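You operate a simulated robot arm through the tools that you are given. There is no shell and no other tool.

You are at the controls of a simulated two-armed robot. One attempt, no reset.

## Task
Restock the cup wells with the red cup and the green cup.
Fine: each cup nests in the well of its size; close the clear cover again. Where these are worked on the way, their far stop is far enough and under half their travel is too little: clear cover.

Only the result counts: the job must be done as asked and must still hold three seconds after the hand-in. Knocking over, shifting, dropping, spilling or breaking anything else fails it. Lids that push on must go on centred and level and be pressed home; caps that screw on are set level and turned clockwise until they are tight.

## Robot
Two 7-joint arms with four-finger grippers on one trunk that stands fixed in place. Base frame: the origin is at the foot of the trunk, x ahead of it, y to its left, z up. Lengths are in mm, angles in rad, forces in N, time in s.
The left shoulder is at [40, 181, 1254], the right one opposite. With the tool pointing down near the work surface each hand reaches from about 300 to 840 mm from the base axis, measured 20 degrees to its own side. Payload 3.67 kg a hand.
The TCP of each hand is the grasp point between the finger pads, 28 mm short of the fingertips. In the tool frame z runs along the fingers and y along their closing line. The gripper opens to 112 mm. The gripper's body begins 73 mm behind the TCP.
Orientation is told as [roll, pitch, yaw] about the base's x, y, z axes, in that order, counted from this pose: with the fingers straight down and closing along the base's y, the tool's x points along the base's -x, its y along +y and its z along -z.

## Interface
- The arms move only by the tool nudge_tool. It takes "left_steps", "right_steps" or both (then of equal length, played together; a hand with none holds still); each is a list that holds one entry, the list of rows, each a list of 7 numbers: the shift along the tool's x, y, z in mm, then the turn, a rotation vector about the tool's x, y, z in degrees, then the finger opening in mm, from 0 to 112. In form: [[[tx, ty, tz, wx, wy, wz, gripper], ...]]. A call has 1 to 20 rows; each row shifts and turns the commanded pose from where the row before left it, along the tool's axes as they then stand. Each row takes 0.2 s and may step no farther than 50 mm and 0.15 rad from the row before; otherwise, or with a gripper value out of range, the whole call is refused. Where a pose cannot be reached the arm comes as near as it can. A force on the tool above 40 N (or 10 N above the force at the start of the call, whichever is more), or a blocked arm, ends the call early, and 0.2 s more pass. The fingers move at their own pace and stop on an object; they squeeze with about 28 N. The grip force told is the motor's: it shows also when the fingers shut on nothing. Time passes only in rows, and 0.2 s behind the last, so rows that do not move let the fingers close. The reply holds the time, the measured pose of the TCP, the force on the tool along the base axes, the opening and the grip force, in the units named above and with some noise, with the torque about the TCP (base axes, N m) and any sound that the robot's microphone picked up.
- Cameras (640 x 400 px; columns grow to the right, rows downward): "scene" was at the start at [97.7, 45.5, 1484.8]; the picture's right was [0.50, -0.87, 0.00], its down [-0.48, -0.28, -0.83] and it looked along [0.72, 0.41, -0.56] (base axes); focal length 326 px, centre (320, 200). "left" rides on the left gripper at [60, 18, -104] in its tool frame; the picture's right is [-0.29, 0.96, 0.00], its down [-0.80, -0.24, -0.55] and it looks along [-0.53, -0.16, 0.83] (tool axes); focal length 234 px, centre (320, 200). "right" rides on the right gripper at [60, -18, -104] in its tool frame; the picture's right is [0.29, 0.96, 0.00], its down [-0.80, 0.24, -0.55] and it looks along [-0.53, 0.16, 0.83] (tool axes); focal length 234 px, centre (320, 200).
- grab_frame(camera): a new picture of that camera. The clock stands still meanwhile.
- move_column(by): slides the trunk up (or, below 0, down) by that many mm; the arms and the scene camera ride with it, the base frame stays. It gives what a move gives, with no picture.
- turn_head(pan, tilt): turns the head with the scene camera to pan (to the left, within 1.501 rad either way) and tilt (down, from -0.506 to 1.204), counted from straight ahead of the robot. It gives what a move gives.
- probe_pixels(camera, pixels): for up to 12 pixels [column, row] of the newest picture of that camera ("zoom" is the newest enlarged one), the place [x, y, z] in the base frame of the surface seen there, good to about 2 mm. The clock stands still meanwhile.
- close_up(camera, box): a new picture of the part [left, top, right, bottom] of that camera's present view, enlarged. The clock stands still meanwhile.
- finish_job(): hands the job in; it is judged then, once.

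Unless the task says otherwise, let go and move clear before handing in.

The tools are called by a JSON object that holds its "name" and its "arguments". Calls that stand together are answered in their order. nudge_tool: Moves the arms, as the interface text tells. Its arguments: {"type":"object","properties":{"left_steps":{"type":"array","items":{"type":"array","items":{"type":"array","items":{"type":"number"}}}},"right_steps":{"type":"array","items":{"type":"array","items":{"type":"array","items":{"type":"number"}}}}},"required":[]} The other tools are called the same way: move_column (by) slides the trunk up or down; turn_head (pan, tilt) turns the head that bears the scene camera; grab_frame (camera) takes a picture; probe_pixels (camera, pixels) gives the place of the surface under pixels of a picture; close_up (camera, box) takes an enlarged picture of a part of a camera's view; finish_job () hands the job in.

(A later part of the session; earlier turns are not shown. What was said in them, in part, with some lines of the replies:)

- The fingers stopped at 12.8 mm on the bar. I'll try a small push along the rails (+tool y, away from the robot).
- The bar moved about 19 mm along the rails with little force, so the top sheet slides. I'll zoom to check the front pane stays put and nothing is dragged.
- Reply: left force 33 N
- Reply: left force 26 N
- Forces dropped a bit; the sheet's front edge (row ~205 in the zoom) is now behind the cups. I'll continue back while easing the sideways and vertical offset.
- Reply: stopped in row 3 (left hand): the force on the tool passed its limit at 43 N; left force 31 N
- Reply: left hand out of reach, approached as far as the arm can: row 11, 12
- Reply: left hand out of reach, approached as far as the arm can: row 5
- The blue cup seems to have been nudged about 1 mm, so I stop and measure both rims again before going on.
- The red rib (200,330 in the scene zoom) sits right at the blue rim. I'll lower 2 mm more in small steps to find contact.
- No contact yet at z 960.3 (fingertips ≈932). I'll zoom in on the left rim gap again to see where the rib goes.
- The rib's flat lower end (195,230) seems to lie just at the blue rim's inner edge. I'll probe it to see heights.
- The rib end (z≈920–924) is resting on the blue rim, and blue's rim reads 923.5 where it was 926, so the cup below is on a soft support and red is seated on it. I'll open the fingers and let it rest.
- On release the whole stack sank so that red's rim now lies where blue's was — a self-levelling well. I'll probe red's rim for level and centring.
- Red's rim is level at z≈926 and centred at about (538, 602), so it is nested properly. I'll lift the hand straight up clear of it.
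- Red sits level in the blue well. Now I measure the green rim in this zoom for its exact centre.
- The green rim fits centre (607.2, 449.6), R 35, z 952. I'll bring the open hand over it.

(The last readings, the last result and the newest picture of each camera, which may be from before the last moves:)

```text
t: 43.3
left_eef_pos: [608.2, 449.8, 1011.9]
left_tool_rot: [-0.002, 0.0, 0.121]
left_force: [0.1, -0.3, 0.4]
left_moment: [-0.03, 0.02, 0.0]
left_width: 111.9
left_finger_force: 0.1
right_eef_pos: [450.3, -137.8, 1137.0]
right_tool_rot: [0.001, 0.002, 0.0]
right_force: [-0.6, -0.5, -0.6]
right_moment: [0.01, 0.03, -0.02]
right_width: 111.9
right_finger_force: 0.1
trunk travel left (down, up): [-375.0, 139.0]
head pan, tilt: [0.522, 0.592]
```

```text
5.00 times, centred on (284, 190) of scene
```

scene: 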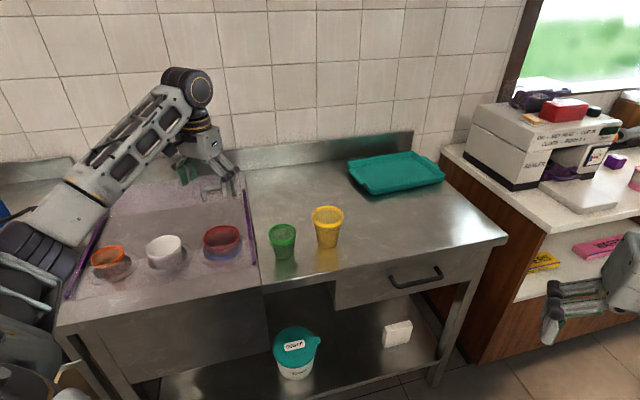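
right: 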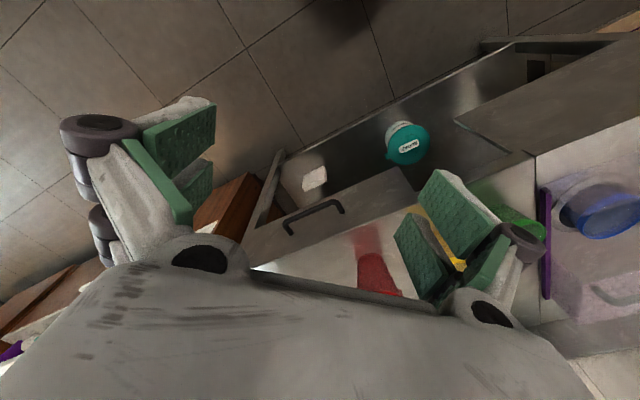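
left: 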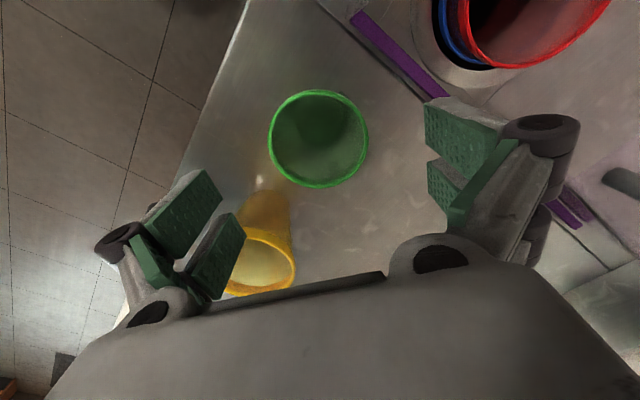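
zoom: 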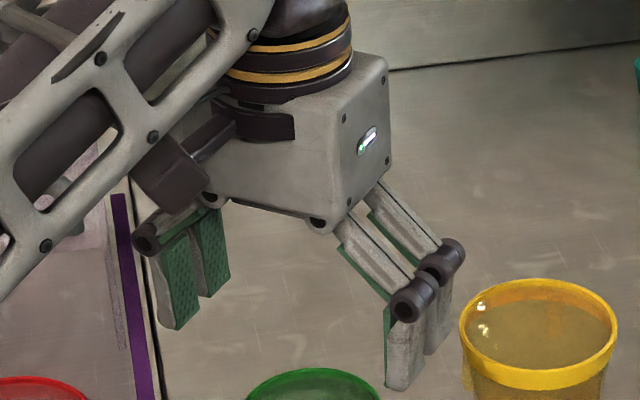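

The hand is centred over the green cup (608.2, 449.8). I'll narrow the opening a bit, go down to TCP z≈956, and close on the rim.

{"name": "nudge_tool", "arguments": {"left_steps": [[[0, 0, 0, 0, 0, 0, 98], [0.5, 0, 13.85, 0, 0, 0, 98], [0.5, 0, 13.85, 0, 0, 0, 98], [0, 0, 13.85, 0, 0, 0, 98], [0, 0, 13.85, 0, 0, 0, 98], [0, 0, 0, 0, 0, 0, 98], [0, 0, 0, 0, 0, 0, 80], [0, 0, 0, 0, 0, 0, 66], [0, 0, 0, 0, 0, 0, 60]]]}}

{"name": "close_up", "arguments": {"camera": "scene", "box": [220, 170, 348, 250]}}

{"name": "grab_frame", "arguments": {"camera": "left"}}

```text
t: 45.3
left_eef_pos: [610.1, 449.7, 956.3]
left_tool_rot: [0.0, -0.003, 0.123]
left_force: [0.5, -0.4, 2.1]
left_moment: [-0.08, 0.0, -0.02]
left_width: 67.6
left_finger_force: 28.0
right_eef_pos: [449.8, -137.6, 1136.6]
right_tool_rot: [0.001, 0.0, 0.001]
right_force: [0.0, -0.4, -0.4]
right_moment: [0.01, 0.01, -0.01]
right_width: 111.9
right_finger_force: 0.0
trunk travel left (down, up): [-375.0, 139.0]
head pan, tilt: [0.522, 0.592]
```

```text
5.00 times, centred on (284, 210) of scene
```

zoom: 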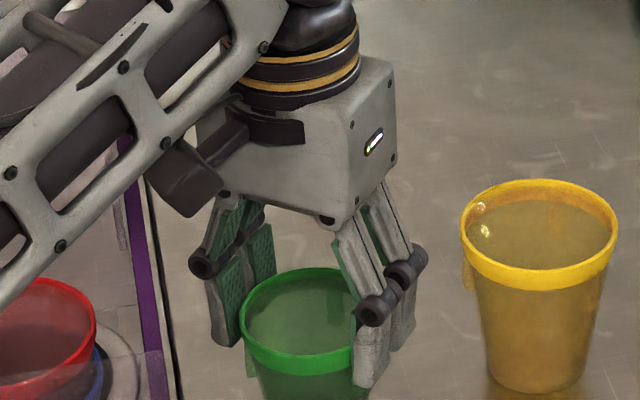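

```text
taken
```

left: 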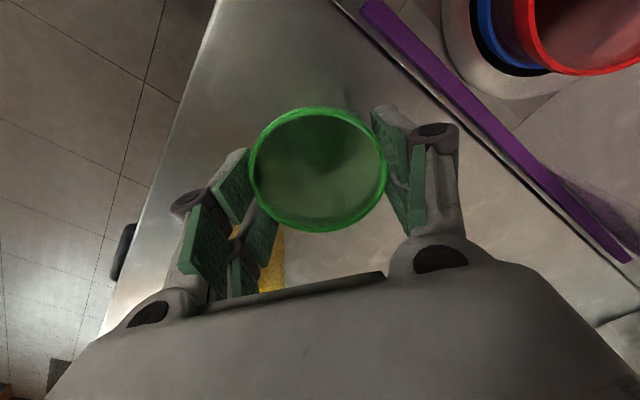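

Green is gripped at 67.6 mm. I'll lift it straight up 110 mm, first gently.

{"name": "nudge_tool", "arguments": {"left_steps": [[[0, 0, -5, 0, 0, 0, 60], [0, 0, -15, 0, 0, 0, 60], [0, 0, -20, 0, 0, 0, 60], [0, 0, -25, 0, 0, 0, 60], [0, 0, -25, 0, 0, 0, 60], [0, 0, -20, 0, 0, 0, 60], [0, 0, 0, 0, 0, 0, 60]]]}}

{"name": "grab_frame", "arguments": {"camera": "scene"}}

```text
t: 46.9
left_eef_pos: [606.8, 450.9, 1068.4]
left_tool_rot: [-0.002, -0.001, 0.122]
left_force: [0.0, -0.3, -1.3]
left_moment: [-0.03, 0.02, -0.03]
left_width: 68.1
left_finger_force: 28.1
right_eef_pos: [450.2, -137.2, 1136.7]
right_tool_rot: [0.001, 0.0, 0.001]
right_force: [0.2, -0.2, 0.1]
right_moment: [0.01, -0.01, -0.02]
right_width: 112.0
right_finger_force: 0.1
trunk travel left (down, up): [-375.0, 139.0]
head pan, tilt: [0.522, 0.592]
```

```text
taken
```

scene: 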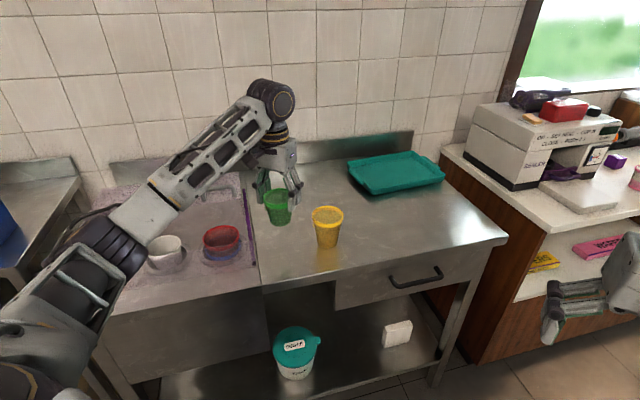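

The green cup hangs level, well clear. I'll carry it over to above the orange well.

{"name": "nudge_tool", "arguments": {"left_steps": [[[13.42, 23.19, 0, 0, 0, 0, 60], [13.42, 23.19, 0, 0, 0, 0, 60], [13.42, 23.19, 0, 0, 0, 0, 60], [13.42, 23.19, 0, 0, 0, 0, 60], [13.42, 23.19, 0, 0, 0, 0, 60], [13.42, 23.19, 0, 0, 0, 0, 60], [13.42, 23.19, 0, 0, 0, 0, 60], [13.42, 23.19, 0, 0, 0, 0, 60], [13.42, 23.19, 0, 0, 0, 0, 60], [13.42, 23.19, 0, 0, 0, 0, 60], [13.42, 23.19, 0, 0, 0, 0, 60], [13.42, 23.19, 0, 0, 0, 0, 60], [13.42, 23.19, 0, 0, 0, 0, 60], [13.42, 23.19, 0, 0, 0, 0, 60], [13.42, 23.19, 0, 0, 0, 0, 60], [13.42, 23.19, 0, 0, 0, 0, 60], [0, 0, 0, 0, 0, 0, 60]]]}}

{"name": "grab_frame", "arguments": {"camera": "scene"}}

{"name": "grab_frame", "arguments": {"camera": "left"}}

```text
t: 50.5
left_eef_pos: [351.7, 793.1, 1069.1]
left_tool_rot: [-0.002, 0.001, 0.122]
left_force: [-0.4, 0.5, 0.3]
left_moment: [0.01, 0.0, 0.0]
left_width: 67.8
left_finger_force: 28.2
right_eef_pos: [449.8, -138.0, 1136.2]
right_tool_rot: [-0.001, 0.001, 0.0]
right_force: [0.1, 0.0, 0.5]
right_moment: [-0.01, 0.05, 0.0]
right_width: 112.1
right_finger_force: 0.1
trunk travel left (down, up): [-375.0, 139.0]
head pan, tilt: [0.522, 0.592]
```

```text
taken
```

scene: 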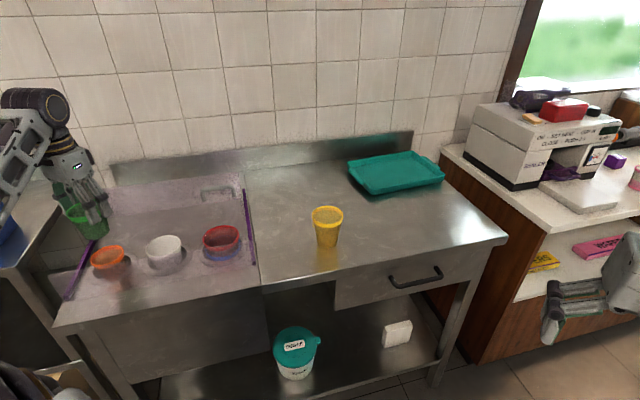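

```text
taken
```

left: 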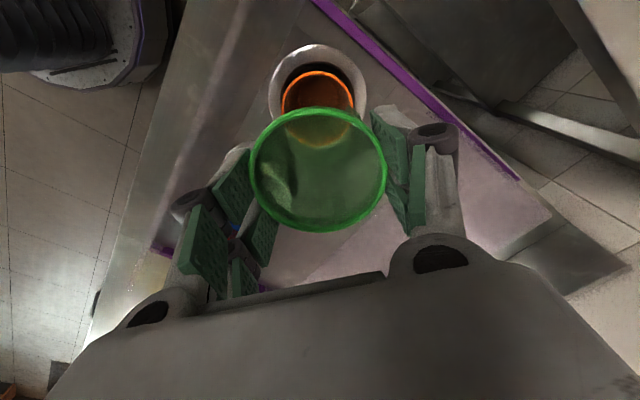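

The green cup is above the orange well. I'll measure both rims in one zoomed scene view.

{"name": "close_up", "arguments": {"camera": "scene", "box": [48, 190, 144, 250]}}

{"name": "close_up", "arguments": {"camera": "scene", "box": [80, 235, 144, 275]}}

{"name": "probe_pixels", "arguments": {"camera": "zoom", "pixels": [[100, 245], [118, 213], [150, 180], [190, 150], [240, 122], [290, 106], [340, 102], [390, 115], [425, 150], [415, 195], [100, 275], [120, 298]]}}

```text
6.67 times, centred on (96, 220) of scene
```

zoom: 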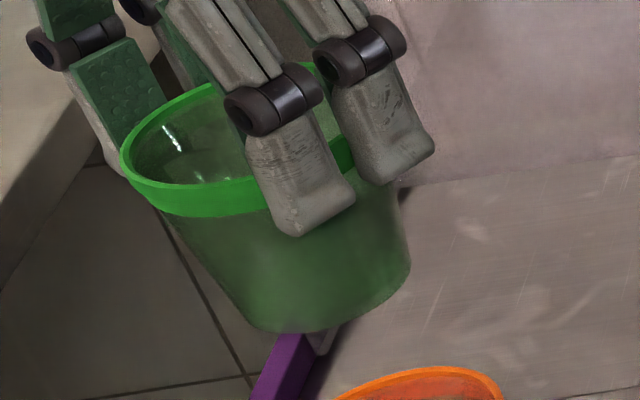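

```text
10.00 times, centred on (112, 255) of scene
```

zoom: 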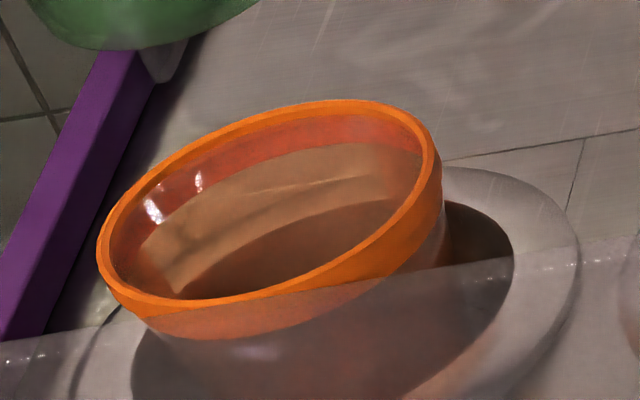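

```text
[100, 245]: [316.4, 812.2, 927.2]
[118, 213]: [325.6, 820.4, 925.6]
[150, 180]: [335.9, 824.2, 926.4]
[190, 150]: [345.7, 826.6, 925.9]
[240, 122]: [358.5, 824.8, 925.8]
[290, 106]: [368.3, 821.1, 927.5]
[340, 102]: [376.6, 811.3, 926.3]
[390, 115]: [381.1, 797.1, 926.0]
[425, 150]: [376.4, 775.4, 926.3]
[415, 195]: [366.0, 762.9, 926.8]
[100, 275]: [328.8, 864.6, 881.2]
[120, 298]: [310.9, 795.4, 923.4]
```

The orange centre comes out at (346.5, 792.3). Now the green rim in the upper zoom.

{"name": "close_up", "arguments": {"camera": "scene", "box": [48, 190, 144, 250]}}

{"name": "probe_pixels", "arguments": {"camera": "zoom", "pixels": [[123, 158], [140, 122], [175, 98], [208, 86], [128, 178], [150, 187], [190, 190], [240, 184], [305, 66], [170, 205], [230, 205], [350, 150]]}}

{"name": "probe_pixels", "arguments": {"camera": "left", "pixels": [[253, 170], [383, 170], [318, 110], [318, 227], [270, 130], [365, 128], [272, 212], [365, 210]]}}

```text
6.67 times, centred on (96, 220) of scene
```

zoom: 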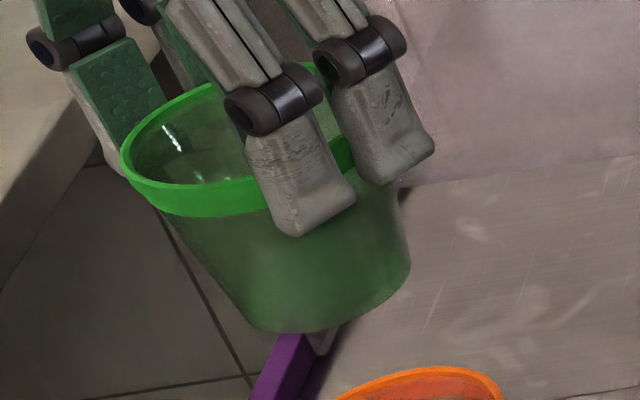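

```text
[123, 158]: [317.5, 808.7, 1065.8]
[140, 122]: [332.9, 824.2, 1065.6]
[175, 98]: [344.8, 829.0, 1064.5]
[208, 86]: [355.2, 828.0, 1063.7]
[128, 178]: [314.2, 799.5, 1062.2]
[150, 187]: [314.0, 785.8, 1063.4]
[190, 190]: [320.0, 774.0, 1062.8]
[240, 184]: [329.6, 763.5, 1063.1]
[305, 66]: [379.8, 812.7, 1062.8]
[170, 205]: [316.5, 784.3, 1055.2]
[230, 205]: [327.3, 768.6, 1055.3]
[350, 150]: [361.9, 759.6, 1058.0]
```

```text
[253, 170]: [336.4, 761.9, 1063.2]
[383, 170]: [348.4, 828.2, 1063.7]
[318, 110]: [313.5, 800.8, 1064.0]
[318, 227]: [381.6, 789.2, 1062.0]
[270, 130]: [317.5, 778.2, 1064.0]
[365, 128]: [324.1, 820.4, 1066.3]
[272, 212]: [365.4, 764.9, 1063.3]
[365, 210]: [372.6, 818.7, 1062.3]
```

Green's rim centre is (347.7, 794.4), so I need about −1.2 in x and −2.1 in y. I'll lower 55 mm with that correction, to just above the orange rim.

{"name": "nudge_tool", "arguments": {"left_steps": [[[0.36, -0.49, 13.75, 0, 0, 0, 60], [0.36, -0.49, 13.75, 0, 0, 0, 60], [0.36, -0.49, 13.75, 0, 0, 0, 60], [0.36, -0.49, 13.75, 0, 0, 0, 60], [0, 0, 0, 0, 0, 0, 60], [0, 0, 0, 0, 0, 0, 60]]]}}

{"name": "close_up", "arguments": {"camera": "scene", "box": [64, 210, 144, 260]}}

{"name": "grab_frame", "arguments": {"camera": "left"}}

```text
t: 51.9
left_eef_pos: [348.1, 790.7, 1012.9]
left_tool_rot: [0.0, -0.001, 0.121]
left_force: [-0.3, 0.0, -0.7]
left_moment: [-0.04, -0.03, 0.01]
left_width: 67.5
left_finger_force: 28.6
right_eef_pos: [450.0, -137.0, 1137.0]
right_tool_rot: [0.001, 0.001, 0.0]
right_force: [0.3, -0.2, 0.0]
right_moment: [-0.02, 0.0, -0.03]
right_width: 112.0
right_finger_force: 0.1
trunk travel left (down, up): [-375.0, 139.0]
head pan, tilt: [0.522, 0.592]
```

```text
8.00 times, centred on (104, 235) of scene
```

zoom: 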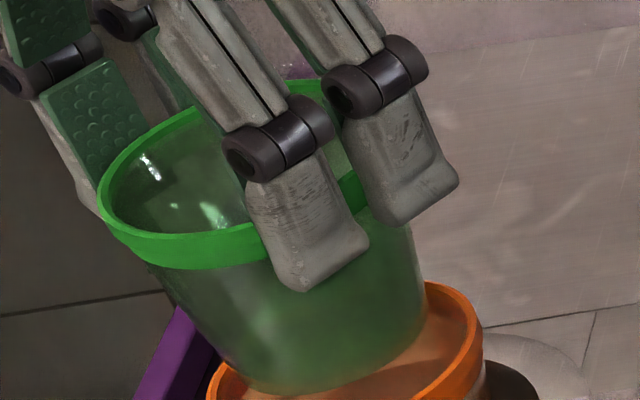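

```text
taken
```

left: 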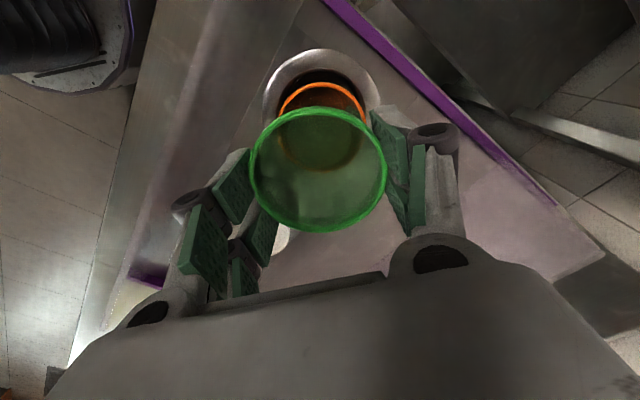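

The reading (348.1, 790.7) suggests the cup is ~2 mm short in x; I'll check by probing the green rim again.

{"name": "probe_pixels", "arguments": {"camera": "zoom", "pixels": [[100, 190], [115, 160], [145, 130], [190, 110], [104, 215], [125, 230], [160, 238], [200, 238], [245, 228], [310, 83], [210, 255], [350, 178]]}}

{"name": "probe_pixels", "arguments": {"camera": "left", "pixels": [[253, 170], [383, 170], [318, 110], [318, 227], [270, 130], [365, 128], [272, 212], [365, 210], [320, 85], [290, 97], [350, 95], [362, 108]]}}

```text
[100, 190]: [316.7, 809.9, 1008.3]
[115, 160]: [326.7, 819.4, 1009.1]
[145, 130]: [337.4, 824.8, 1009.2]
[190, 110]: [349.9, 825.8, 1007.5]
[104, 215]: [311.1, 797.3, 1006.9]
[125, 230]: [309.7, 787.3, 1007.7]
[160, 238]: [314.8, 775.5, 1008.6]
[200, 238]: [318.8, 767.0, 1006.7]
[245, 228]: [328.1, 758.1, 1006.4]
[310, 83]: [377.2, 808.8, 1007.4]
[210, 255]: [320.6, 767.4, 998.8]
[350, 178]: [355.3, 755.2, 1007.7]
```

```text
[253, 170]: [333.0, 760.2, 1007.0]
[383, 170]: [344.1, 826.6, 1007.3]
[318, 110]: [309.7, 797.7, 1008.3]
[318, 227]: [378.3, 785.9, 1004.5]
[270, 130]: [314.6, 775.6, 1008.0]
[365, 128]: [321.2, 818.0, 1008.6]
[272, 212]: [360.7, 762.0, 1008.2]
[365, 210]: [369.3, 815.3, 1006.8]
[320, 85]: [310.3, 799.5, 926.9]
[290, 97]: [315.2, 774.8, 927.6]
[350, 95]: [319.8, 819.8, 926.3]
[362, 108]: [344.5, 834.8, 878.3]
```

Combining the readings, green is about (1.5, 0.8) mm short of the orange axis, with its rim level at z≈1007.5. I'll correct that and lower 30 mm into the orange cup.

{"name": "nudge_tool", "arguments": {"left_steps": [[[-0.8, 0.3, 4, 0, 0, 0, 60], [-0.8, 0.3, 6, 0, 0, 0, 60], [0, 0, 7, 0, 0, 0, 60], [0, 0, 7, 0, 0, 0, 60], [0, 0, 6, 0, 0, 0, 60], [0, 0, 0, 0, 0, 0, 60]]]}}

{"name": "close_up", "arguments": {"camera": "scene", "box": [72, 220, 152, 270]}}

{"name": "close_up", "arguments": {"camera": "left", "box": [240, 30, 400, 130]}}

```text
t: 53.3
left_eef_pos: [350.3, 791.9, 982.0]
left_tool_rot: [0.001, 0.001, 0.123]
left_force: [0.4, 0.2, -0.5]
left_moment: [-0.01, -0.02, 0.02]
left_width: 67.7
left_finger_force: 28.1
right_eef_pos: [449.9, -137.5, 1135.9]
right_tool_rot: [0.001, 0.0, 0.002]
right_force: [1.0, 0.1, -0.6]
right_moment: [0.01, 0.03, 0.0]
right_width: 112.1
right_finger_force: 0.1
trunk travel left (down, up): [-375.0, 139.0]
head pan, tilt: [0.522, 0.592]
```

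```text
8.00 times, centred on (112, 245) of scene
```

zoom: 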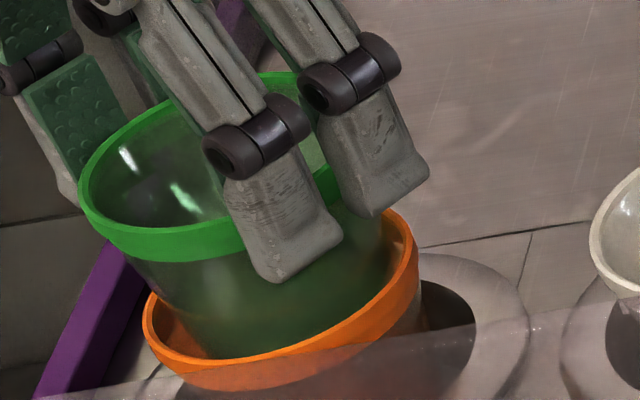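

```text
4.00 times, centred on (320, 80) of left
```

zoom: 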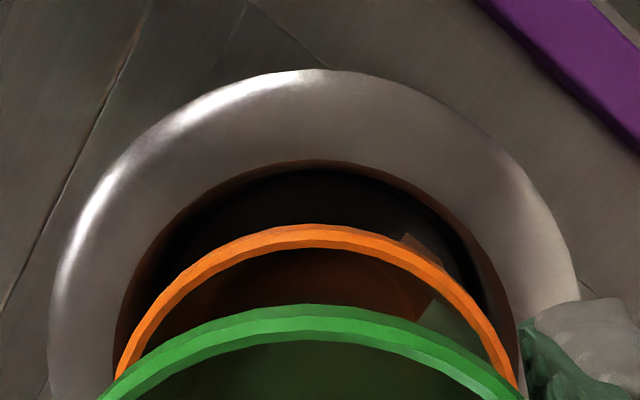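

Green is centred within about 1 mm. I'll lower a further 15 mm in small steps to bring its ribs onto the orange rim.

{"name": "nudge_tool", "arguments": {"left_steps": [[[0, -0.4, 4, 0, 0, 0, 60], [0, 0, 4, 0, 0, 0, 60], [0, 0, 4, 0, 0, 0, 60], [0, 0, 3, 0, 0, 0, 60], [0, 0, 0, 0, 0, 0, 60]]]}}

{"name": "close_up", "arguments": {"camera": "scene", "box": [72, 225, 152, 275]}}

{"name": "close_up", "arguments": {"camera": "left", "box": [240, 30, 400, 130]}}

```text
t: 54.5
left_eef_pos: [348.6, 790.1, 966.0]
left_tool_rot: [-0.001, 0.001, 0.122]
left_force: [0.2, 0.2, -0.5]
left_moment: [-0.03, 0.02, 0.05]
left_width: 67.8
left_finger_force: 28.1
right_eef_pos: [449.8, -137.6, 1137.2]
right_tool_rot: [0.0, 0.001, 0.001]
right_force: [0.7, 0.4, 0.0]
right_moment: [0.03, 0.03, 0.0]
right_width: 112.1
right_finger_force: 0.1
trunk travel left (down, up): [-375.0, 139.0]
head pan, tilt: [0.522, 0.592]
```

```text
8.00 times, centred on (112, 250) of scene
```

zoom: 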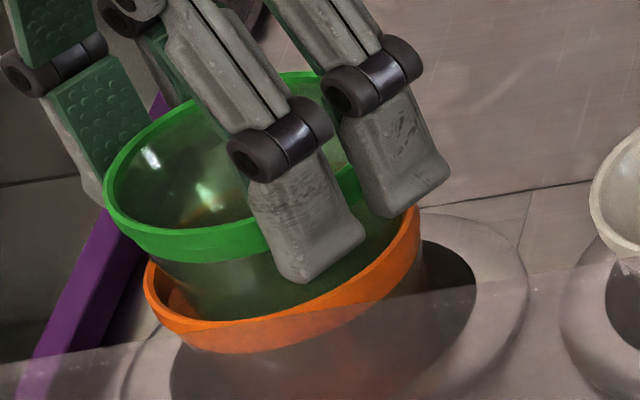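

```text
4.00 times, centred on (320, 80) of left
```

zoom: 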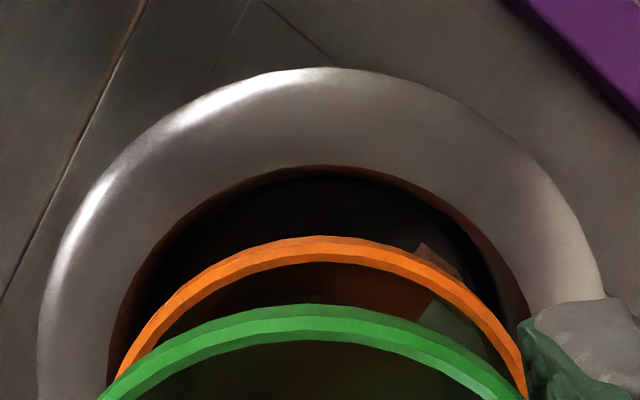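

Green is now ~1.5 mm short in x; I'll correct that and lower 3 mm more so the ribs bear on the orange rim.

{"name": "nudge_tool", "arguments": {"left_steps": [[[-0.8, 0.4, 0, 0, 0, 0, 60], [-0.8, 0.3, 1, 0, 0, 0, 60], [0, 0, 1, 0, 0, 0, 60], [0, 0, 1, 0, 0, 0, 60], [0, 0, 0, 0, 0, 0, 60]]]}}

{"name": "close_up", "arguments": {"camera": "scene", "box": [72, 225, 152, 275]}}

{"name": "close_up", "arguments": {"camera": "left", "box": [240, 30, 400, 130]}}

```text
t: 55.7
left_eef_pos: [352.5, 790.2, 964.8]
left_tool_rot: [-0.001, -0.001, 0.123]
left_force: [0.6, 0.0, -0.4]
left_moment: [0.0, -0.01, 0.01]
left_width: 68.0
left_finger_force: 28.1
right_eef_pos: [449.7, -137.1, 1136.2]
right_tool_rot: [-0.001, 0.0, 0.0]
right_force: [0.8, 0.6, 0.0]
right_moment: [-0.02, 0.02, 0.01]
right_width: 112.0
right_finger_force: 0.2
trunk travel left (down, up): [-375.0, 139.0]
head pan, tilt: [0.522, 0.592]
```

```text
8.00 times, centred on (112, 250) of scene
```

zoom: 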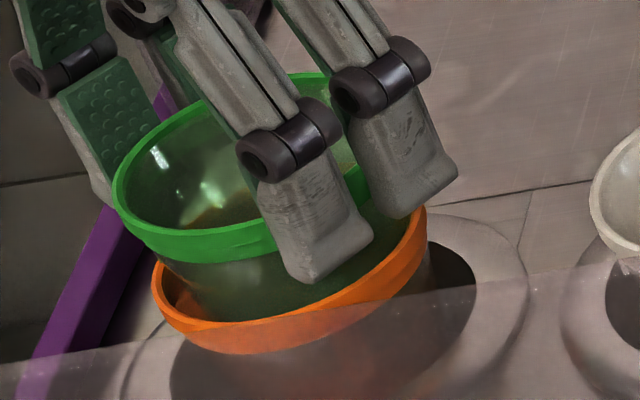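

```text
4.00 times, centred on (320, 80) of left
```

zoom: 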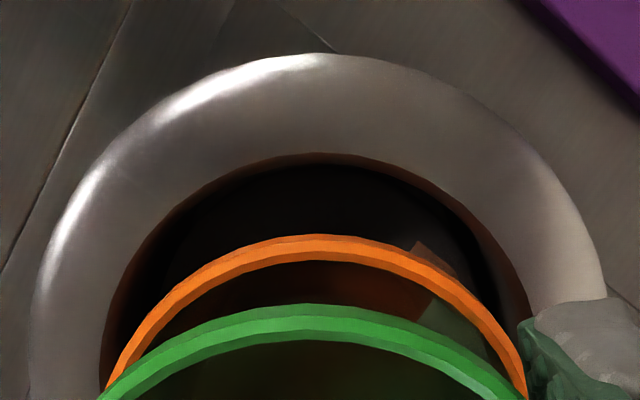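

The hand overshot by about 2 mm and carried the orange cup slightly with it; I'll bring it back by 2 mm before letting go.

{"name": "nudge_tool", "arguments": {"left_steps": [[[0.9, 0.5, 0, 0, 0, 0, 60], [0.9, 0.5, 0, 0, 0, 0, 60], [0, 0, 0, 0, 0, 0, 60], [0, 0, 0, 0, 0, 0, 60]]]}}

{"name": "close_up", "arguments": {"camera": "scene", "box": [72, 225, 152, 275]}}

```text
t: 56.7
left_eef_pos: [349.4, 791.8, 963.9]
left_tool_rot: [0.0, 0.0, 0.122]
left_force: [-0.1, 0.4, -0.4]
left_moment: [0.0, -0.02, 0.01]
left_width: 67.9
left_finger_force: 27.7
right_eef_pos: [451.9, -138.0, 1137.3]
right_tool_rot: [0.0, 0.0, 0.0]
right_force: [-0.2, 0.2, 0.3]
right_moment: [-0.01, -0.02, 0.02]
right_width: 112.3
right_finger_force: 0.1
trunk travel left (down, up): [-375.0, 139.0]
head pan, tilt: [0.522, 0.592]
```

```text
8.00 times, centred on (112, 250) of scene
```

zoom: 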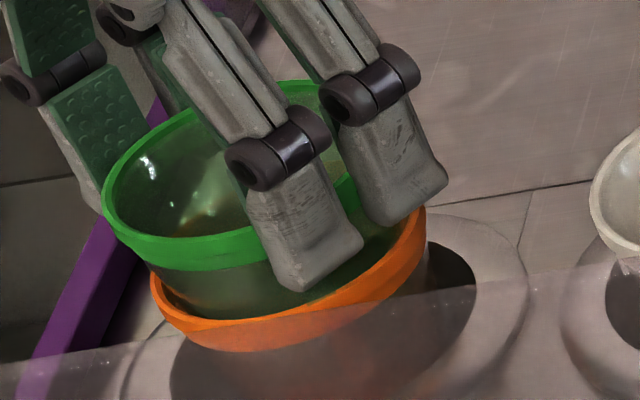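

Green moved back relative to orange; I'll probe both rims to see their offset before letting go.

{"name": "probe_pixels", "arguments": {"camera": "zoom", "pixels": [[104, 190], [118, 158], [150, 128], [190, 108], [108, 215], [130, 232], [170, 240], [220, 234], [300, 83], [255, 222], [350, 195], [115, 225]]}}

{"name": "probe_pixels", "arguments": {"camera": "zoom", "pixels": [[152, 280], [158, 300], [180, 318], [215, 325], [260, 322], [300, 310], [350, 292], [390, 265], [415, 235], [422, 215], [420, 250], [180, 330]]}}

{"name": "grab_frame", "arguments": {"camera": "left"}}

```text
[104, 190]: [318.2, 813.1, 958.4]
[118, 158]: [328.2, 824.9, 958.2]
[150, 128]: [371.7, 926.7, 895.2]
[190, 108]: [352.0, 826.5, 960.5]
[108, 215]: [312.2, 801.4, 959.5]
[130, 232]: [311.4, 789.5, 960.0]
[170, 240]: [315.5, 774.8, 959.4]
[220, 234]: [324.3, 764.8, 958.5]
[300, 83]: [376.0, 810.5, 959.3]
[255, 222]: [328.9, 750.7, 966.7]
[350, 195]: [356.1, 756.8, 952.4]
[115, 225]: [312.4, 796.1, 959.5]
```

```text
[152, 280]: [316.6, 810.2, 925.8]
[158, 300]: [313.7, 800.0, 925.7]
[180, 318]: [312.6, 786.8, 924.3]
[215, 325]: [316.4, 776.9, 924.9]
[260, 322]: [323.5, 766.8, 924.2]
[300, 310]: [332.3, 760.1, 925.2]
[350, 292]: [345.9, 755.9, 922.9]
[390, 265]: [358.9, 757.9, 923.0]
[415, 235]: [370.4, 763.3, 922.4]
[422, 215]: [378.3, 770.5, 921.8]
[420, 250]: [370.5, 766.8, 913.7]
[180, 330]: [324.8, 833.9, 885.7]
```

```text
taken
```

left: 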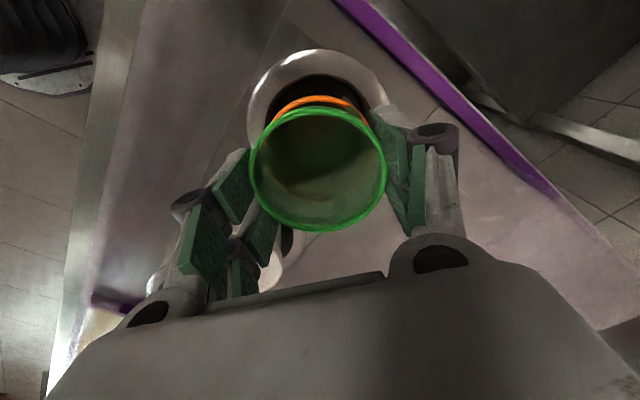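

Green's centre (346.4, 792.3, rim z 959) and orange's (347.8, 791, rim z ~924.5) are within 2 mm, with the ribs on the rim. I'll open the fingers gently.

{"name": "nudge_tool", "arguments": {"left_steps": [[[0, 0, 0, 0, 0, 0, 70], [0, 0, 0, 0, 0, 0, 75], [0, 0, 0, 0, 0, 0, 82], [0, 0, 0, 0, 0, 0, 92], [0, 0, 0, 0, 0, 0, 100], [0, 0, 0, 0, 0, 0, 100]]]}}

{"name": "close_up", "arguments": {"camera": "scene", "box": [72, 225, 152, 275]}}

{"name": "grab_frame", "arguments": {"camera": "left"}}

```text
t: 58.1
left_eef_pos: [348.7, 792.2, 963.0]
left_tool_rot: [-0.002, -0.002, 0.123]
left_force: [-0.2, -0.2, 0.0]
left_moment: [0.02, 0.0, 0.03]
left_width: 100.0
left_finger_force: 0.1
right_eef_pos: [450.2, -137.9, 1136.4]
right_tool_rot: [0.0, 0.001, 0.0]
right_force: [0.5, 0.4, -0.6]
right_moment: [0.01, 0.01, 0.01]
right_width: 112.1
right_finger_force: 0.0
trunk travel left (down, up): [-375.0, 139.0]
head pan, tilt: [0.522, 0.592]
```

```text
8.00 times, centred on (112, 250) of scene
```

zoom: 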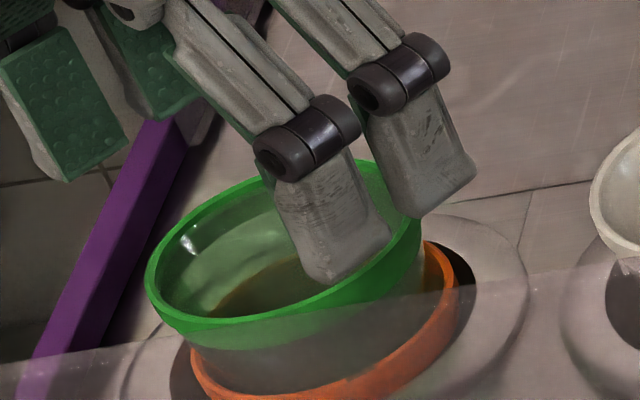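

```text
taken
```

left: 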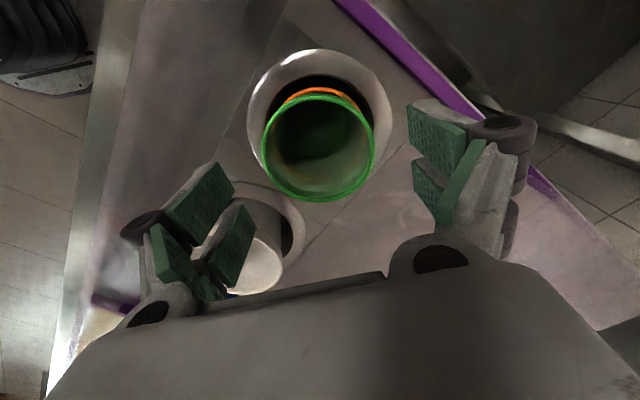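

Green sank to rim level as red did. I'll probe its rim for level and centring.

{"name": "probe_pixels", "arguments": {"camera": "zoom", "pixels": [[148, 275], [160, 240], [190, 210], [230, 185], [260, 172], [370, 162], [400, 180], [415, 215], [160, 305], [190, 322], [240, 320], [295, 302]]}}

{"name": "probe_pixels", "arguments": {"camera": "left", "pixels": [[264, 145], [373, 145], [320, 97], [318, 199], [280, 112], [358, 110], [280, 185], [358, 185], [320, 87], [290, 98], [350, 96], [370, 115]]}}

```text
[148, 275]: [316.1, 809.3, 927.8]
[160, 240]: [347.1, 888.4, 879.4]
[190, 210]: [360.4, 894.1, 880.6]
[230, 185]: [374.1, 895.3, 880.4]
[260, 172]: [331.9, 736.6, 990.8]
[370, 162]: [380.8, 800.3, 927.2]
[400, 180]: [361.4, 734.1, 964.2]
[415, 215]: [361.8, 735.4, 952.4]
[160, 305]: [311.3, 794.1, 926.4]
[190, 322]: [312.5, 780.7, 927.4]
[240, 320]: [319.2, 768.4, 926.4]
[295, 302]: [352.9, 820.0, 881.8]
```

```text
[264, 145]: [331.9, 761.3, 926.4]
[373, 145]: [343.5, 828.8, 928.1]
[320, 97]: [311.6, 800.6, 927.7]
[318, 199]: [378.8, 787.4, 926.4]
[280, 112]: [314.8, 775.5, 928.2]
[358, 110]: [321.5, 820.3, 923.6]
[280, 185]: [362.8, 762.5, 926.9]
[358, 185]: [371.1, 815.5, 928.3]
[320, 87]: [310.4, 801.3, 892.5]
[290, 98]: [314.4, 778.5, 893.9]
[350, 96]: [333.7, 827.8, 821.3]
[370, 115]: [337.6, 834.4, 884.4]
```

Green's rim is level at z≈927, centred (345.5, 793.3), with orange 34 mm below: nested. I'll lift the hand straight up and look at the whole.

{"name": "nudge_tool", "arguments": {"left_steps": [[[0, 0, -5, 0, 0, 0, 104], [0, 0, -15, 0, 0, 0, 104], [0, 0, -30, 0, 0, 0, 104], [0, 0, -40, 0, 0, 0, 104], [0, 0, -40, 0, 0, 0, 104], [0, 0, 0, 0, 0, 0, 104]]]}}

{"name": "grab_frame", "arguments": {"camera": "scene"}}

{"name": "close_up", "arguments": {"camera": "scene", "box": [60, 160, 268, 290]}}

```text
t: 59.5
left_eef_pos: [354.0, 793.6, 1093.4]
left_tool_rot: [0.001, 0.002, 0.122]
left_force: [-0.3, -0.8, 0.2]
left_moment: [-0.03, -0.04, 0.01]
left_width: 104.1
left_finger_force: 0.1
right_eef_pos: [449.4, -137.8, 1135.9]
right_tool_rot: [-0.002, 0.003, -0.001]
right_force: [-0.1, 0.1, 0.7]
right_moment: [0.03, -0.01, 0.01]
right_width: 112.2
right_finger_force: 0.1
trunk travel left (down, up): [-375.0, 139.0]
head pan, tilt: [0.522, 0.592]
```

```text
taken
```

scene: 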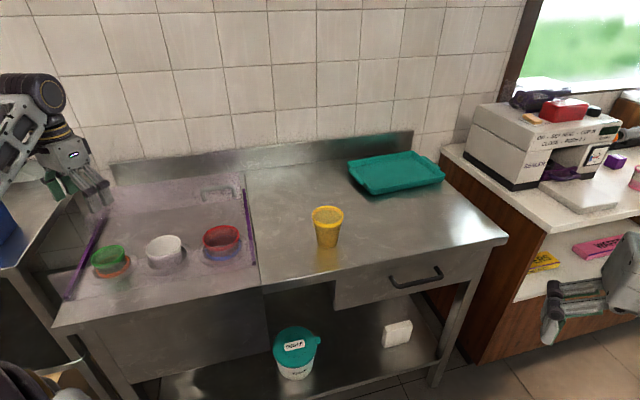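

```text
3.08 times, centred on (164, 225) of scene
```

zoom: 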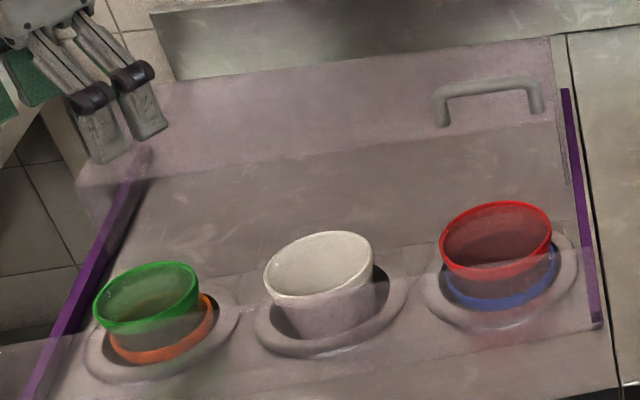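

Both cups sit nested in their wells. Next I close the sheet: I turn the hand to yaw −45° and measure the bar.

{"name": "nudge_tool", "arguments": {"left_steps": [[[0, 0, 0, 0, 0, 7.43, 104], [0, 0, 0, 0, 0, 7.43, 80], [0, 0, 0, 0, 0, 7.43, 60], [0, 0, 0, 0, 0, 7.43, 60], [0, 0, 0, 0, 0, 7.43, 60], [0, 0, 0, 0, 0, 7.43, 60], [0, 0, 0, 0, 0, 7.43, 60], [0, 0, 0, 0, 0, 0, 60]]]}}

{"name": "close_up", "arguments": {"camera": "scene", "box": [184, 170, 264, 220]}}

{"name": "probe_pixels", "arguments": {"camera": "zoom", "pixels": [[155, 125], [180, 122], [220, 117], [260, 113], [300, 108], [330, 105], [135, 150], [345, 130], [240, 125], [240, 108], [138, 180], [348, 160]]}}

```text
t: 61.3
left_eef_pos: [350.0, 792.1, 1094.5]
left_tool_rot: [0.001, 0.001, -0.788]
left_force: [0.4, -0.3, 0.3]
left_moment: [-0.02, 0.02, -0.01]
left_width: 60.1
left_finger_force: 0.1
right_eef_pos: [450.4, -137.6, 1135.9]
right_tool_rot: [0.001, 0.001, -0.002]
right_force: [-0.3, -0.1, 0.3]
right_moment: [-0.04, 0.0, 0.0]
right_width: 112.0
right_finger_force: 0.1
trunk travel left (down, up): [-375.0, 139.0]
head pan, tilt: [0.522, 0.592]
```

```text
8.00 times, centred on (224, 195) of scene
```

zoom: 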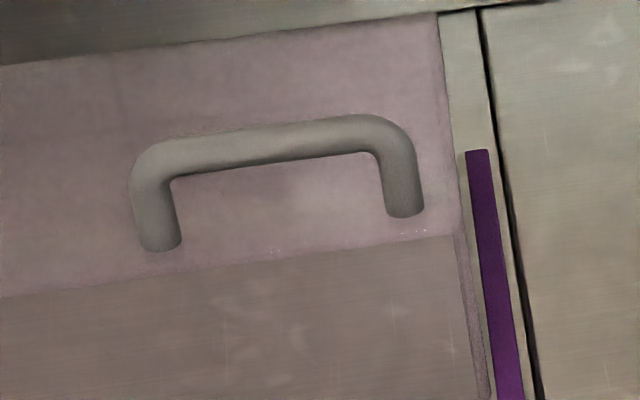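

```text
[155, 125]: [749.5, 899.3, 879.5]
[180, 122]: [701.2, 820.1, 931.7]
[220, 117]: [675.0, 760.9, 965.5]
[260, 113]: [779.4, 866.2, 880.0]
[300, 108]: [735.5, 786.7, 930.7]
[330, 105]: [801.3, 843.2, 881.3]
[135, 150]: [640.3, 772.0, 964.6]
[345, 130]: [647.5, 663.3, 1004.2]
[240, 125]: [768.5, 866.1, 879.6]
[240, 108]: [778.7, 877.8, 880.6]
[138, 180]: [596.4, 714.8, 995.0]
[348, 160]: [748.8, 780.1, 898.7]
```

The bar is clear in this zoom (from (150,160) to (395,130)). I'll probe on it properly.

{"name": "probe_pixels", "arguments": {"camera": "zoom", "pixels": [[170, 152], [200, 150], [230, 146], [270, 140], [300, 136], [330, 132], [365, 128], [150, 190], [405, 170], [160, 240], [403, 208], [270, 148]]}}

```text
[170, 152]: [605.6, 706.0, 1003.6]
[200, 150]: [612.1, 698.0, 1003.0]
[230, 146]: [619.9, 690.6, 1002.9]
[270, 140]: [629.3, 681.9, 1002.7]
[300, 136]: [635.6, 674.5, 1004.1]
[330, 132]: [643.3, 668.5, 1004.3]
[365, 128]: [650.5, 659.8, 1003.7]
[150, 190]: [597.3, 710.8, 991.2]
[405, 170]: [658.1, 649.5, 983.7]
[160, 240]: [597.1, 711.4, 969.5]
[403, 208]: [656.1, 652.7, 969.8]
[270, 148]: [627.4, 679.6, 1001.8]
```

The bar's centre is at about (631, 685.6), top z≈1004, and the sheet's top is at z≈968. I'll bring the hand over it.

{"name": "nudge_tool", "arguments": {"left_steps": [[[-27.37, 12.41, 0, 0, 0, 0, 60], [-27.37, 12.41, 0, 0, 0, 0, 60], [-27.37, 12.41, 0, 0, 0, 0, 60], [-27.37, 12.41, 5, 0, 0, 0, 60], [-27.37, 12.41, 5, 0, 0, 0, 60], [-27.37, 12.41, 6, 0, 0, 0, 60], [-27.37, 12.41, 8, 0, 0, 0, 60], [-27.37, 12.41, 8, 0, 0, 0, 60], [-27.37, 12.41, 8, 0, 0, 0, 60], [-27.37, 12.41, 9, 0, 0, 0, 60], [0, 0, 0, 0, 0, 0, 60], [0, 0, 0, 0, 0, 0, 60]]]}}

{"name": "close_up", "arguments": {"camera": "scene", "box": [160, 140, 288, 220]}}

{"name": "close_up", "arguments": {"camera": "left", "box": [200, 0, 520, 200]}}

```text
t: 63.9
left_eef_pos: [631.1, 685.6, 1043.0]
left_tool_rot: [0.001, 0.001, -0.787]
left_force: [-0.3, -0.8, -0.6]
left_moment: [-0.01, 0.02, 0.02]
left_width: 60.1
left_finger_force: 0.0
right_eef_pos: [449.7, -137.2, 1137.1]
right_tool_rot: [-0.002, -0.002, 0.0]
right_force: [0.0, 0.9, 0.2]
right_moment: [0.0, 0.01, -0.01]
right_width: 112.2
right_finger_force: 0.1
trunk travel left (down, up): [-375.0, 139.0]
head pan, tilt: [0.522, 0.592]
```

```text
5.00 times, centred on (224, 180) of scene
```

zoom: 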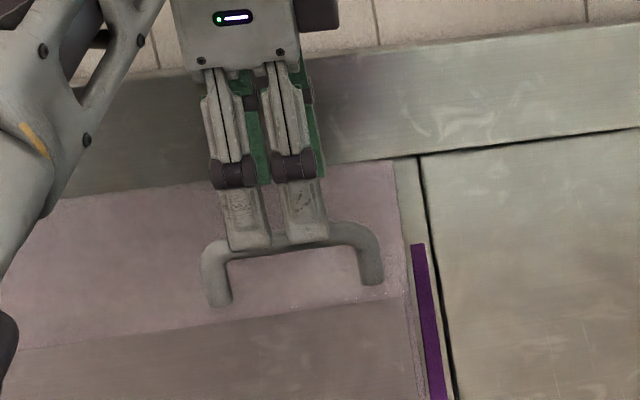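

```text
2.00 times, centred on (360, 100) of left
```

zoom: 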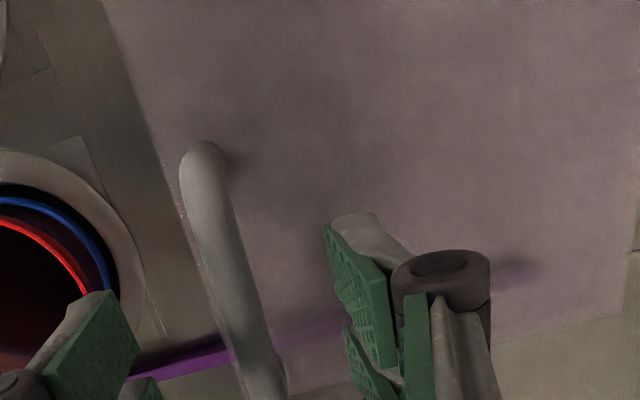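

The fingers straddle the bar again. I'll lower to z≈1001 and close on it.

{"name": "nudge_tool", "arguments": {"left_steps": [[[0, 0, 20, 0, 0, 0, 60], [0, 0, 15, 0, 0, 0, 60], [0, 0, 6, 0, 0, 0, 60], [0, 0, 0, 0, 0, 0, 60], [0, 0, 0, 0, 0, 0, 30], [0, 0, 0, 0, 0, 0, 5], [0, 0, 0, 0, 0, 0, 5]]]}}

```text
t: 65.5
left_eef_pos: [630.7, 685.3, 1003.1]
left_tool_rot: [0.001, 0.0, -0.785]
left_force: [-2.7, -1.7, -2.1]
left_moment: [-0.08, -0.03, 0.15]
left_width: 12.8
left_finger_force: 45.2
right_eef_pos: [450.4, -138.1, 1136.8]
right_tool_rot: [0.0, -0.001, -0.002]
right_force: [-0.6, -0.3, 0.3]
right_moment: [0.02, 0.02, 0.01]
right_width: 112.2
right_finger_force: 0.1
trunk travel left (down, up): [-375.0, 139.0]
head pan, tilt: [0.522, 0.592]
```

The bar is gripped (12.8 mm). I'll draw the sheet back toward the front in steps, checking forces.

{"name": "nudge_tool", "arguments": {"left_steps": [[[0, -4, 0, 0, 0, 0, 5], [0, -8, 0, 0, 0, 0, 5], [0, -8, 0, 0, 0, 0, 5], [0, -8, 0, 0, 0, 0, 5], [0, -8, 0, 0, 0, 0, 5], [0, -8, 0, 0, 0, 0, 5], [0, 0, 0, 0, 0, 0, 5]]]}}

```text
t: 67.1
left_eef_pos: [602.8, 656.1, 1003.3]
left_tool_rot: [-0.003, 0.0, -0.785]
left_force: [-0.7, -0.2, -10.2]
left_moment: [-0.38, -0.39, 0.17]
left_width: 12.9
left_finger_force: 44.6
right_eef_pos: [451.2, -137.0, 1136.6]
right_tool_rot: [-0.001, 0.002, 0.0]
right_force: [-0.2, 0.4, 0.5]
right_moment: [0.0, 0.0, -0.01]
right_width: 112.2
right_finger_force: 0.1
trunk travel left (down, up): [-375.0, 139.0]
head pan, tilt: [0.522, 0.592]
```

Moved about 40 mm with small forces. I'll continue, with a slight trim downward.

{"name": "nudge_tool", "arguments": {"left_steps": [[[0, -8, 0.8, 0, 0, 0, 5], [0, -8, 0.6, 0, 0, 0, 5], [0, -8, 0, 0, 0, 0, 5], [0, -8, 0, 0, 0, 0, 5], [0, -8, 0, 0, 0, 0, 5], [0, -8, 0, 0, 0, 0, 5], [0, 0, 0, 0, 0, 0, 5]]]}}

{"name": "close_up", "arguments": {"camera": "scene", "box": [40, 150, 296, 310]}}

```text
t: 68.7
left_eef_pos: [566.4, 621.0, 1004.4]
left_tool_rot: [-0.002, 0.0, -0.785]
left_force: [-1.3, 0.7, 5.5]
left_moment: [0.16, 0.26, 0.2]
left_width: 12.7
left_finger_force: 45.4
right_eef_pos: [451.2, -138.1, 1136.1]
right_tool_rot: [0.001, 0.0, 0.001]
right_force: [0.5, -0.3, -0.6]
right_moment: [0.01, 0.01, 0.02]
right_width: 112.1
right_finger_force: 0.1
trunk travel left (down, up): [-375.0, 139.0]
head pan, tilt: [0.522, 0.592]
```

```text
2.50 times, centred on (168, 230) of scene
```

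zoom: 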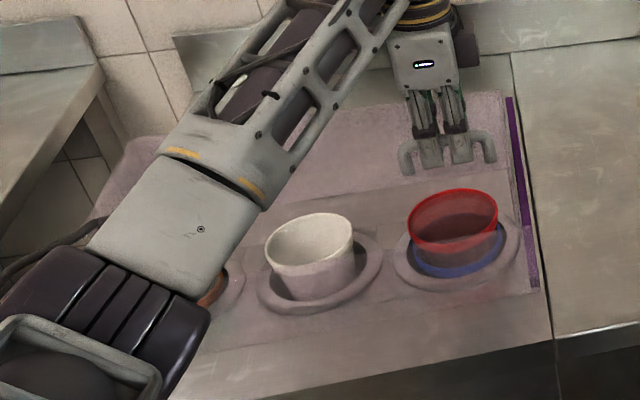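

About 91 mm done; the sheet passes well above the cups. I'll continue.

{"name": "nudge_tool", "arguments": {"left_steps": [[[0, -8, 0, 0, 0, 0, 5], [0, -8, 0, 0, 0, 0, 5], [0, -8, 0, 0, 0, 0, 5], [0, -8, 0, 0, 0, 0, 5], [0, -8, 0, 0, 0, 0, 5], [0, -8, 0, 0, 0, 0, 5], [0, 0, 0, 0, 0, 0, 5]]]}}

```text
t: 70.3
left_eef_pos: [531.2, 586.6, 1003.5]
left_tool_rot: [0.002, -0.002, -0.787]
left_force: [3.8, -2.6, 11.9]
left_moment: [-0.24, -0.2, 0.32]
left_width: 12.9
left_finger_force: 44.6
right_eef_pos: [450.2, -138.8, 1137.3]
right_tool_rot: [0.001, 0.0, 0.001]
right_force: [0.3, -0.2, 0.1]
right_moment: [-0.01, 0.01, -0.01]
right_width: 112.0
right_finger_force: 0.1
trunk travel left (down, up): [-375.0, 139.0]
head pan, tilt: [0.522, 0.592]
```

140 mm done with light forces. Another 40 mm, then small steps to the closed stop.

{"name": "nudge_tool", "arguments": {"left_steps": [[[0, -8, -0.6, 0, 0, 0, 5], [0, -8, -0.4, 0, 0, 0, 5], [0, -8, 0, 0, 0, 0, 5], [0, -8, 0, 0, 0, 0, 5], [0, -6, 0, 0, 0, 0, 5], [0, 0, 0, 0, 0, 0, 5]]]}}

```text
t: 71.7
left_eef_pos: [505.0, 560.1, 1004.1]
left_tool_rot: [0.0, 0.001, -0.786]
left_force: [1.9, -2.2, -2.4]
left_moment: [-0.36, -0.38, 0.2]
left_width: 13.2
left_finger_force: 44.9
right_eef_pos: [450.1, -136.7, 1136.5]
right_tool_rot: [-0.001, 0.001, -0.001]
right_force: [0.2, 0.1, -0.5]
right_moment: [0.0, -0.02, 0.04]
right_width: 112.0
right_finger_force: 0.0
trunk travel left (down, up): [-375.0, 139.0]
head pan, tilt: [0.522, 0.592]
```

d≈753 now, about 12 mm short of the starting place. I'll go in 3 mm steps to the closed stop.

{"name": "nudge_tool", "arguments": {"left_steps": [[[0, -3, 0, 0, 0, 0, 5], [0, -3, 0, 0, 0, 0, 5], [0, -3, 0, 0, 0, 0, 5], [0, -2.5, 0, 0, 0, 0, 5], [0, -2.5, 0, 0, 0, 0, 5], [0, -2, 0, 0, 0, 0, 5], [0, 0, 0, 0, 0, 0, 5]]]}}

```text
t: 73.3
left_eef_pos: [496.6, 550.7, 1004.4]
left_tool_rot: [0.0, 0.0, -0.784]
left_force: [15.1, 9.8, -4.7]
left_moment: [1.01, 0.74, -0.04]
left_width: 13.0
left_finger_force: 44.6
right_eef_pos: [452.7, -135.1, 1135.6]
right_tool_rot: [-0.002, 0.003, 0.0]
right_force: [-0.4, 0.1, 0.1]
right_moment: [0.0, 0.01, -0.01]
right_width: 112.0
right_finger_force: 0.2
trunk travel left (down, up): [-375.0, 139.0]
head pan, tilt: [0.522, 0.592]
```

The hand feels 18 N toward the rear at d≈740.6, the same place as at the start: the sheet is at its closed stop. I'll let go and lift clear.

{"name": "nudge_tool", "arguments": {"left_steps": [[[0, 0, 0, 0, 0, 0, 30], [0, 0, 0, 0, 0, 0, 60], [0, 0, 0, 0, 0, 0, 60], [0, 0, -15, 0, 0, 0, 60], [0, 0, -30, 0, 0, 0, 60], [0, 0, -40, 0, 0, 0, 60], [0, 0, -40, 0, 0, 0, 60], [0, 0, 0, 0, 0, 0, 60]]]}}

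{"name": "close_up", "arguments": {"camera": "scene", "box": [40, 170, 280, 320]}}

{"name": "grab_frame", "arguments": {"camera": "left"}}

```text
t: 75.1
left_eef_pos: [496.3, 548.6, 1127.0]
left_tool_rot: [-0.001, 0.0, -0.785]
left_force: [0.0, 0.0, -0.6]
left_moment: [-0.03, -0.01, 0.01]
left_width: 60.1
left_finger_force: 0.1
right_eef_pos: [450.9, -138.0, 1136.8]
right_tool_rot: [0.0, -0.001, 0.0]
right_force: [-0.1, 0.1, 0.4]
right_moment: [0.0, 0.0, 0.02]
right_width: 111.9
right_finger_force: 0.0
trunk travel left (down, up): [-375.0, 139.0]
head pan, tilt: [0.522, 0.592]
```

```text
2.67 times, centred on (160, 245) of scene
```

zoom: 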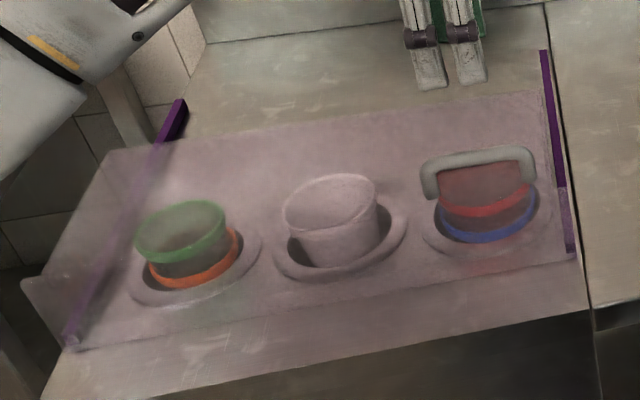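

```text
taken
```

left: 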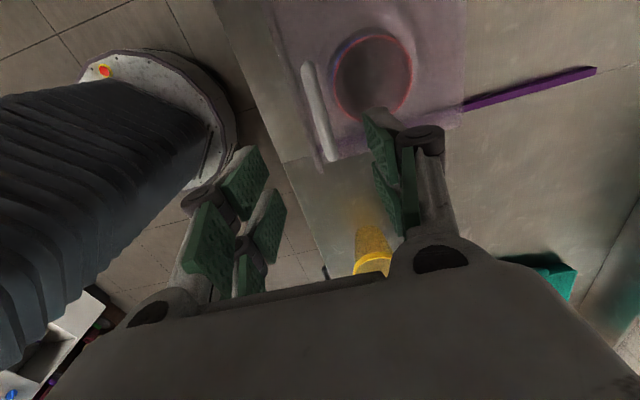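

The sheet, bar and far edge stand where they did at the start, with both cups nested underneath. I'll verify the bar and rim positions, and that the yellow cup is unmoved.

{"name": "close_up", "arguments": {"camera": "scene", "box": [40, 170, 280, 320]}}

{"name": "probe_pixels", "arguments": {"camera": "zoom", "pixels": [[430, 165], [530, 155], [480, 158], [140, 240], [180, 204], [222, 220], [180, 262], [300, 195], [360, 180], [445, 212], [480, 216], [520, 205]]}}

{"name": "grab_frame", "arguments": {"camera": "scene"}}

{"name": "probe_pixels", "arguments": {"camera": "scene", "pixels": [[313, 212], [343, 216], [327, 228], [328, 208]]}}

```text
2.67 times, centred on (160, 245) of scene
```

zoom: 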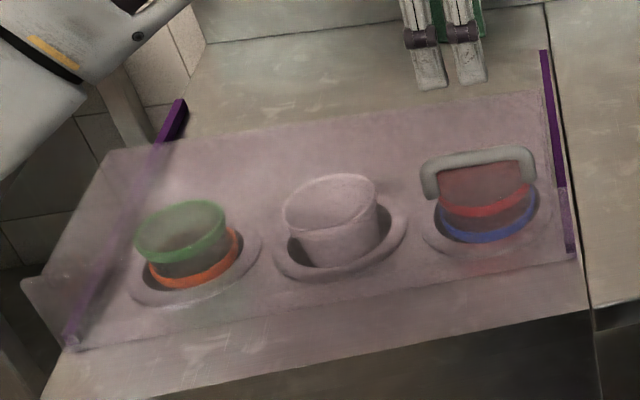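

```text
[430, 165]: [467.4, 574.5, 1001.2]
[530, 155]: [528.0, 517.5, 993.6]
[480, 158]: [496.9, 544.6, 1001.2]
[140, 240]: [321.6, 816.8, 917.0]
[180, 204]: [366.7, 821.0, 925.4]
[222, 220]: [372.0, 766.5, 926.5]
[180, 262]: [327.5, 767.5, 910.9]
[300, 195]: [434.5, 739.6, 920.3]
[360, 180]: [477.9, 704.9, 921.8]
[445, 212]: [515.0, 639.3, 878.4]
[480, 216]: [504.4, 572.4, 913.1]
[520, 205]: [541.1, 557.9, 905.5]
```

```text
taken
```

scene: 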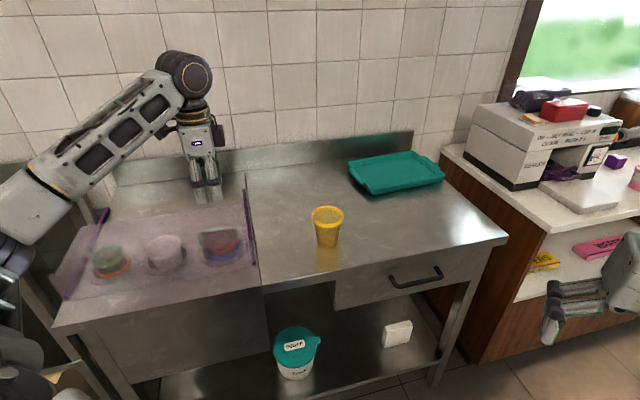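

```text
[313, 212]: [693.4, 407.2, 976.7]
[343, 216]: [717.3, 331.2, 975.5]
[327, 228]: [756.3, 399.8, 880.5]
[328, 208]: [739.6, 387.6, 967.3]
```

The bar is back at its starting place ((467,575), (528,517)), both green and red rims are level in their wells under the closed sheet, and the yellow cup hasn't moved. The hand is clear, so I hand the job in.

{"name": "finish_job", "arguments": {}}

```text
The job is handed in.
```

The red and green cups are in their wells, the clear cover is closed again, and the job is handed in. I don't have the verdict.

- **Red cup:** it nests in the blue cup's well, which matches it at about 91 mm across. Its rim read level at z ≈ 926 and centred on the well.
- **Green cup:** it nests in the orange cup's well, which matches it at about 70 mm across. Its rim read level at z ≈ 927 and centred on the well.
- **Wells:** each stack sank about 33 mm when I let go, so the new rim sits where the old one was. Each cup rests on ribs about 33 mm above the cup below.
- **Cover:** I slid it to its far stop (191 mm of travel) and then back to its closed stop. The handle reads within about 2 mm of where it started.
- **Other items:** the yellow cup has not moved. The orange cup shifted about 3 mm in its well as the green cup went in, and both read centred after release. Both hands were clear before I handed in.
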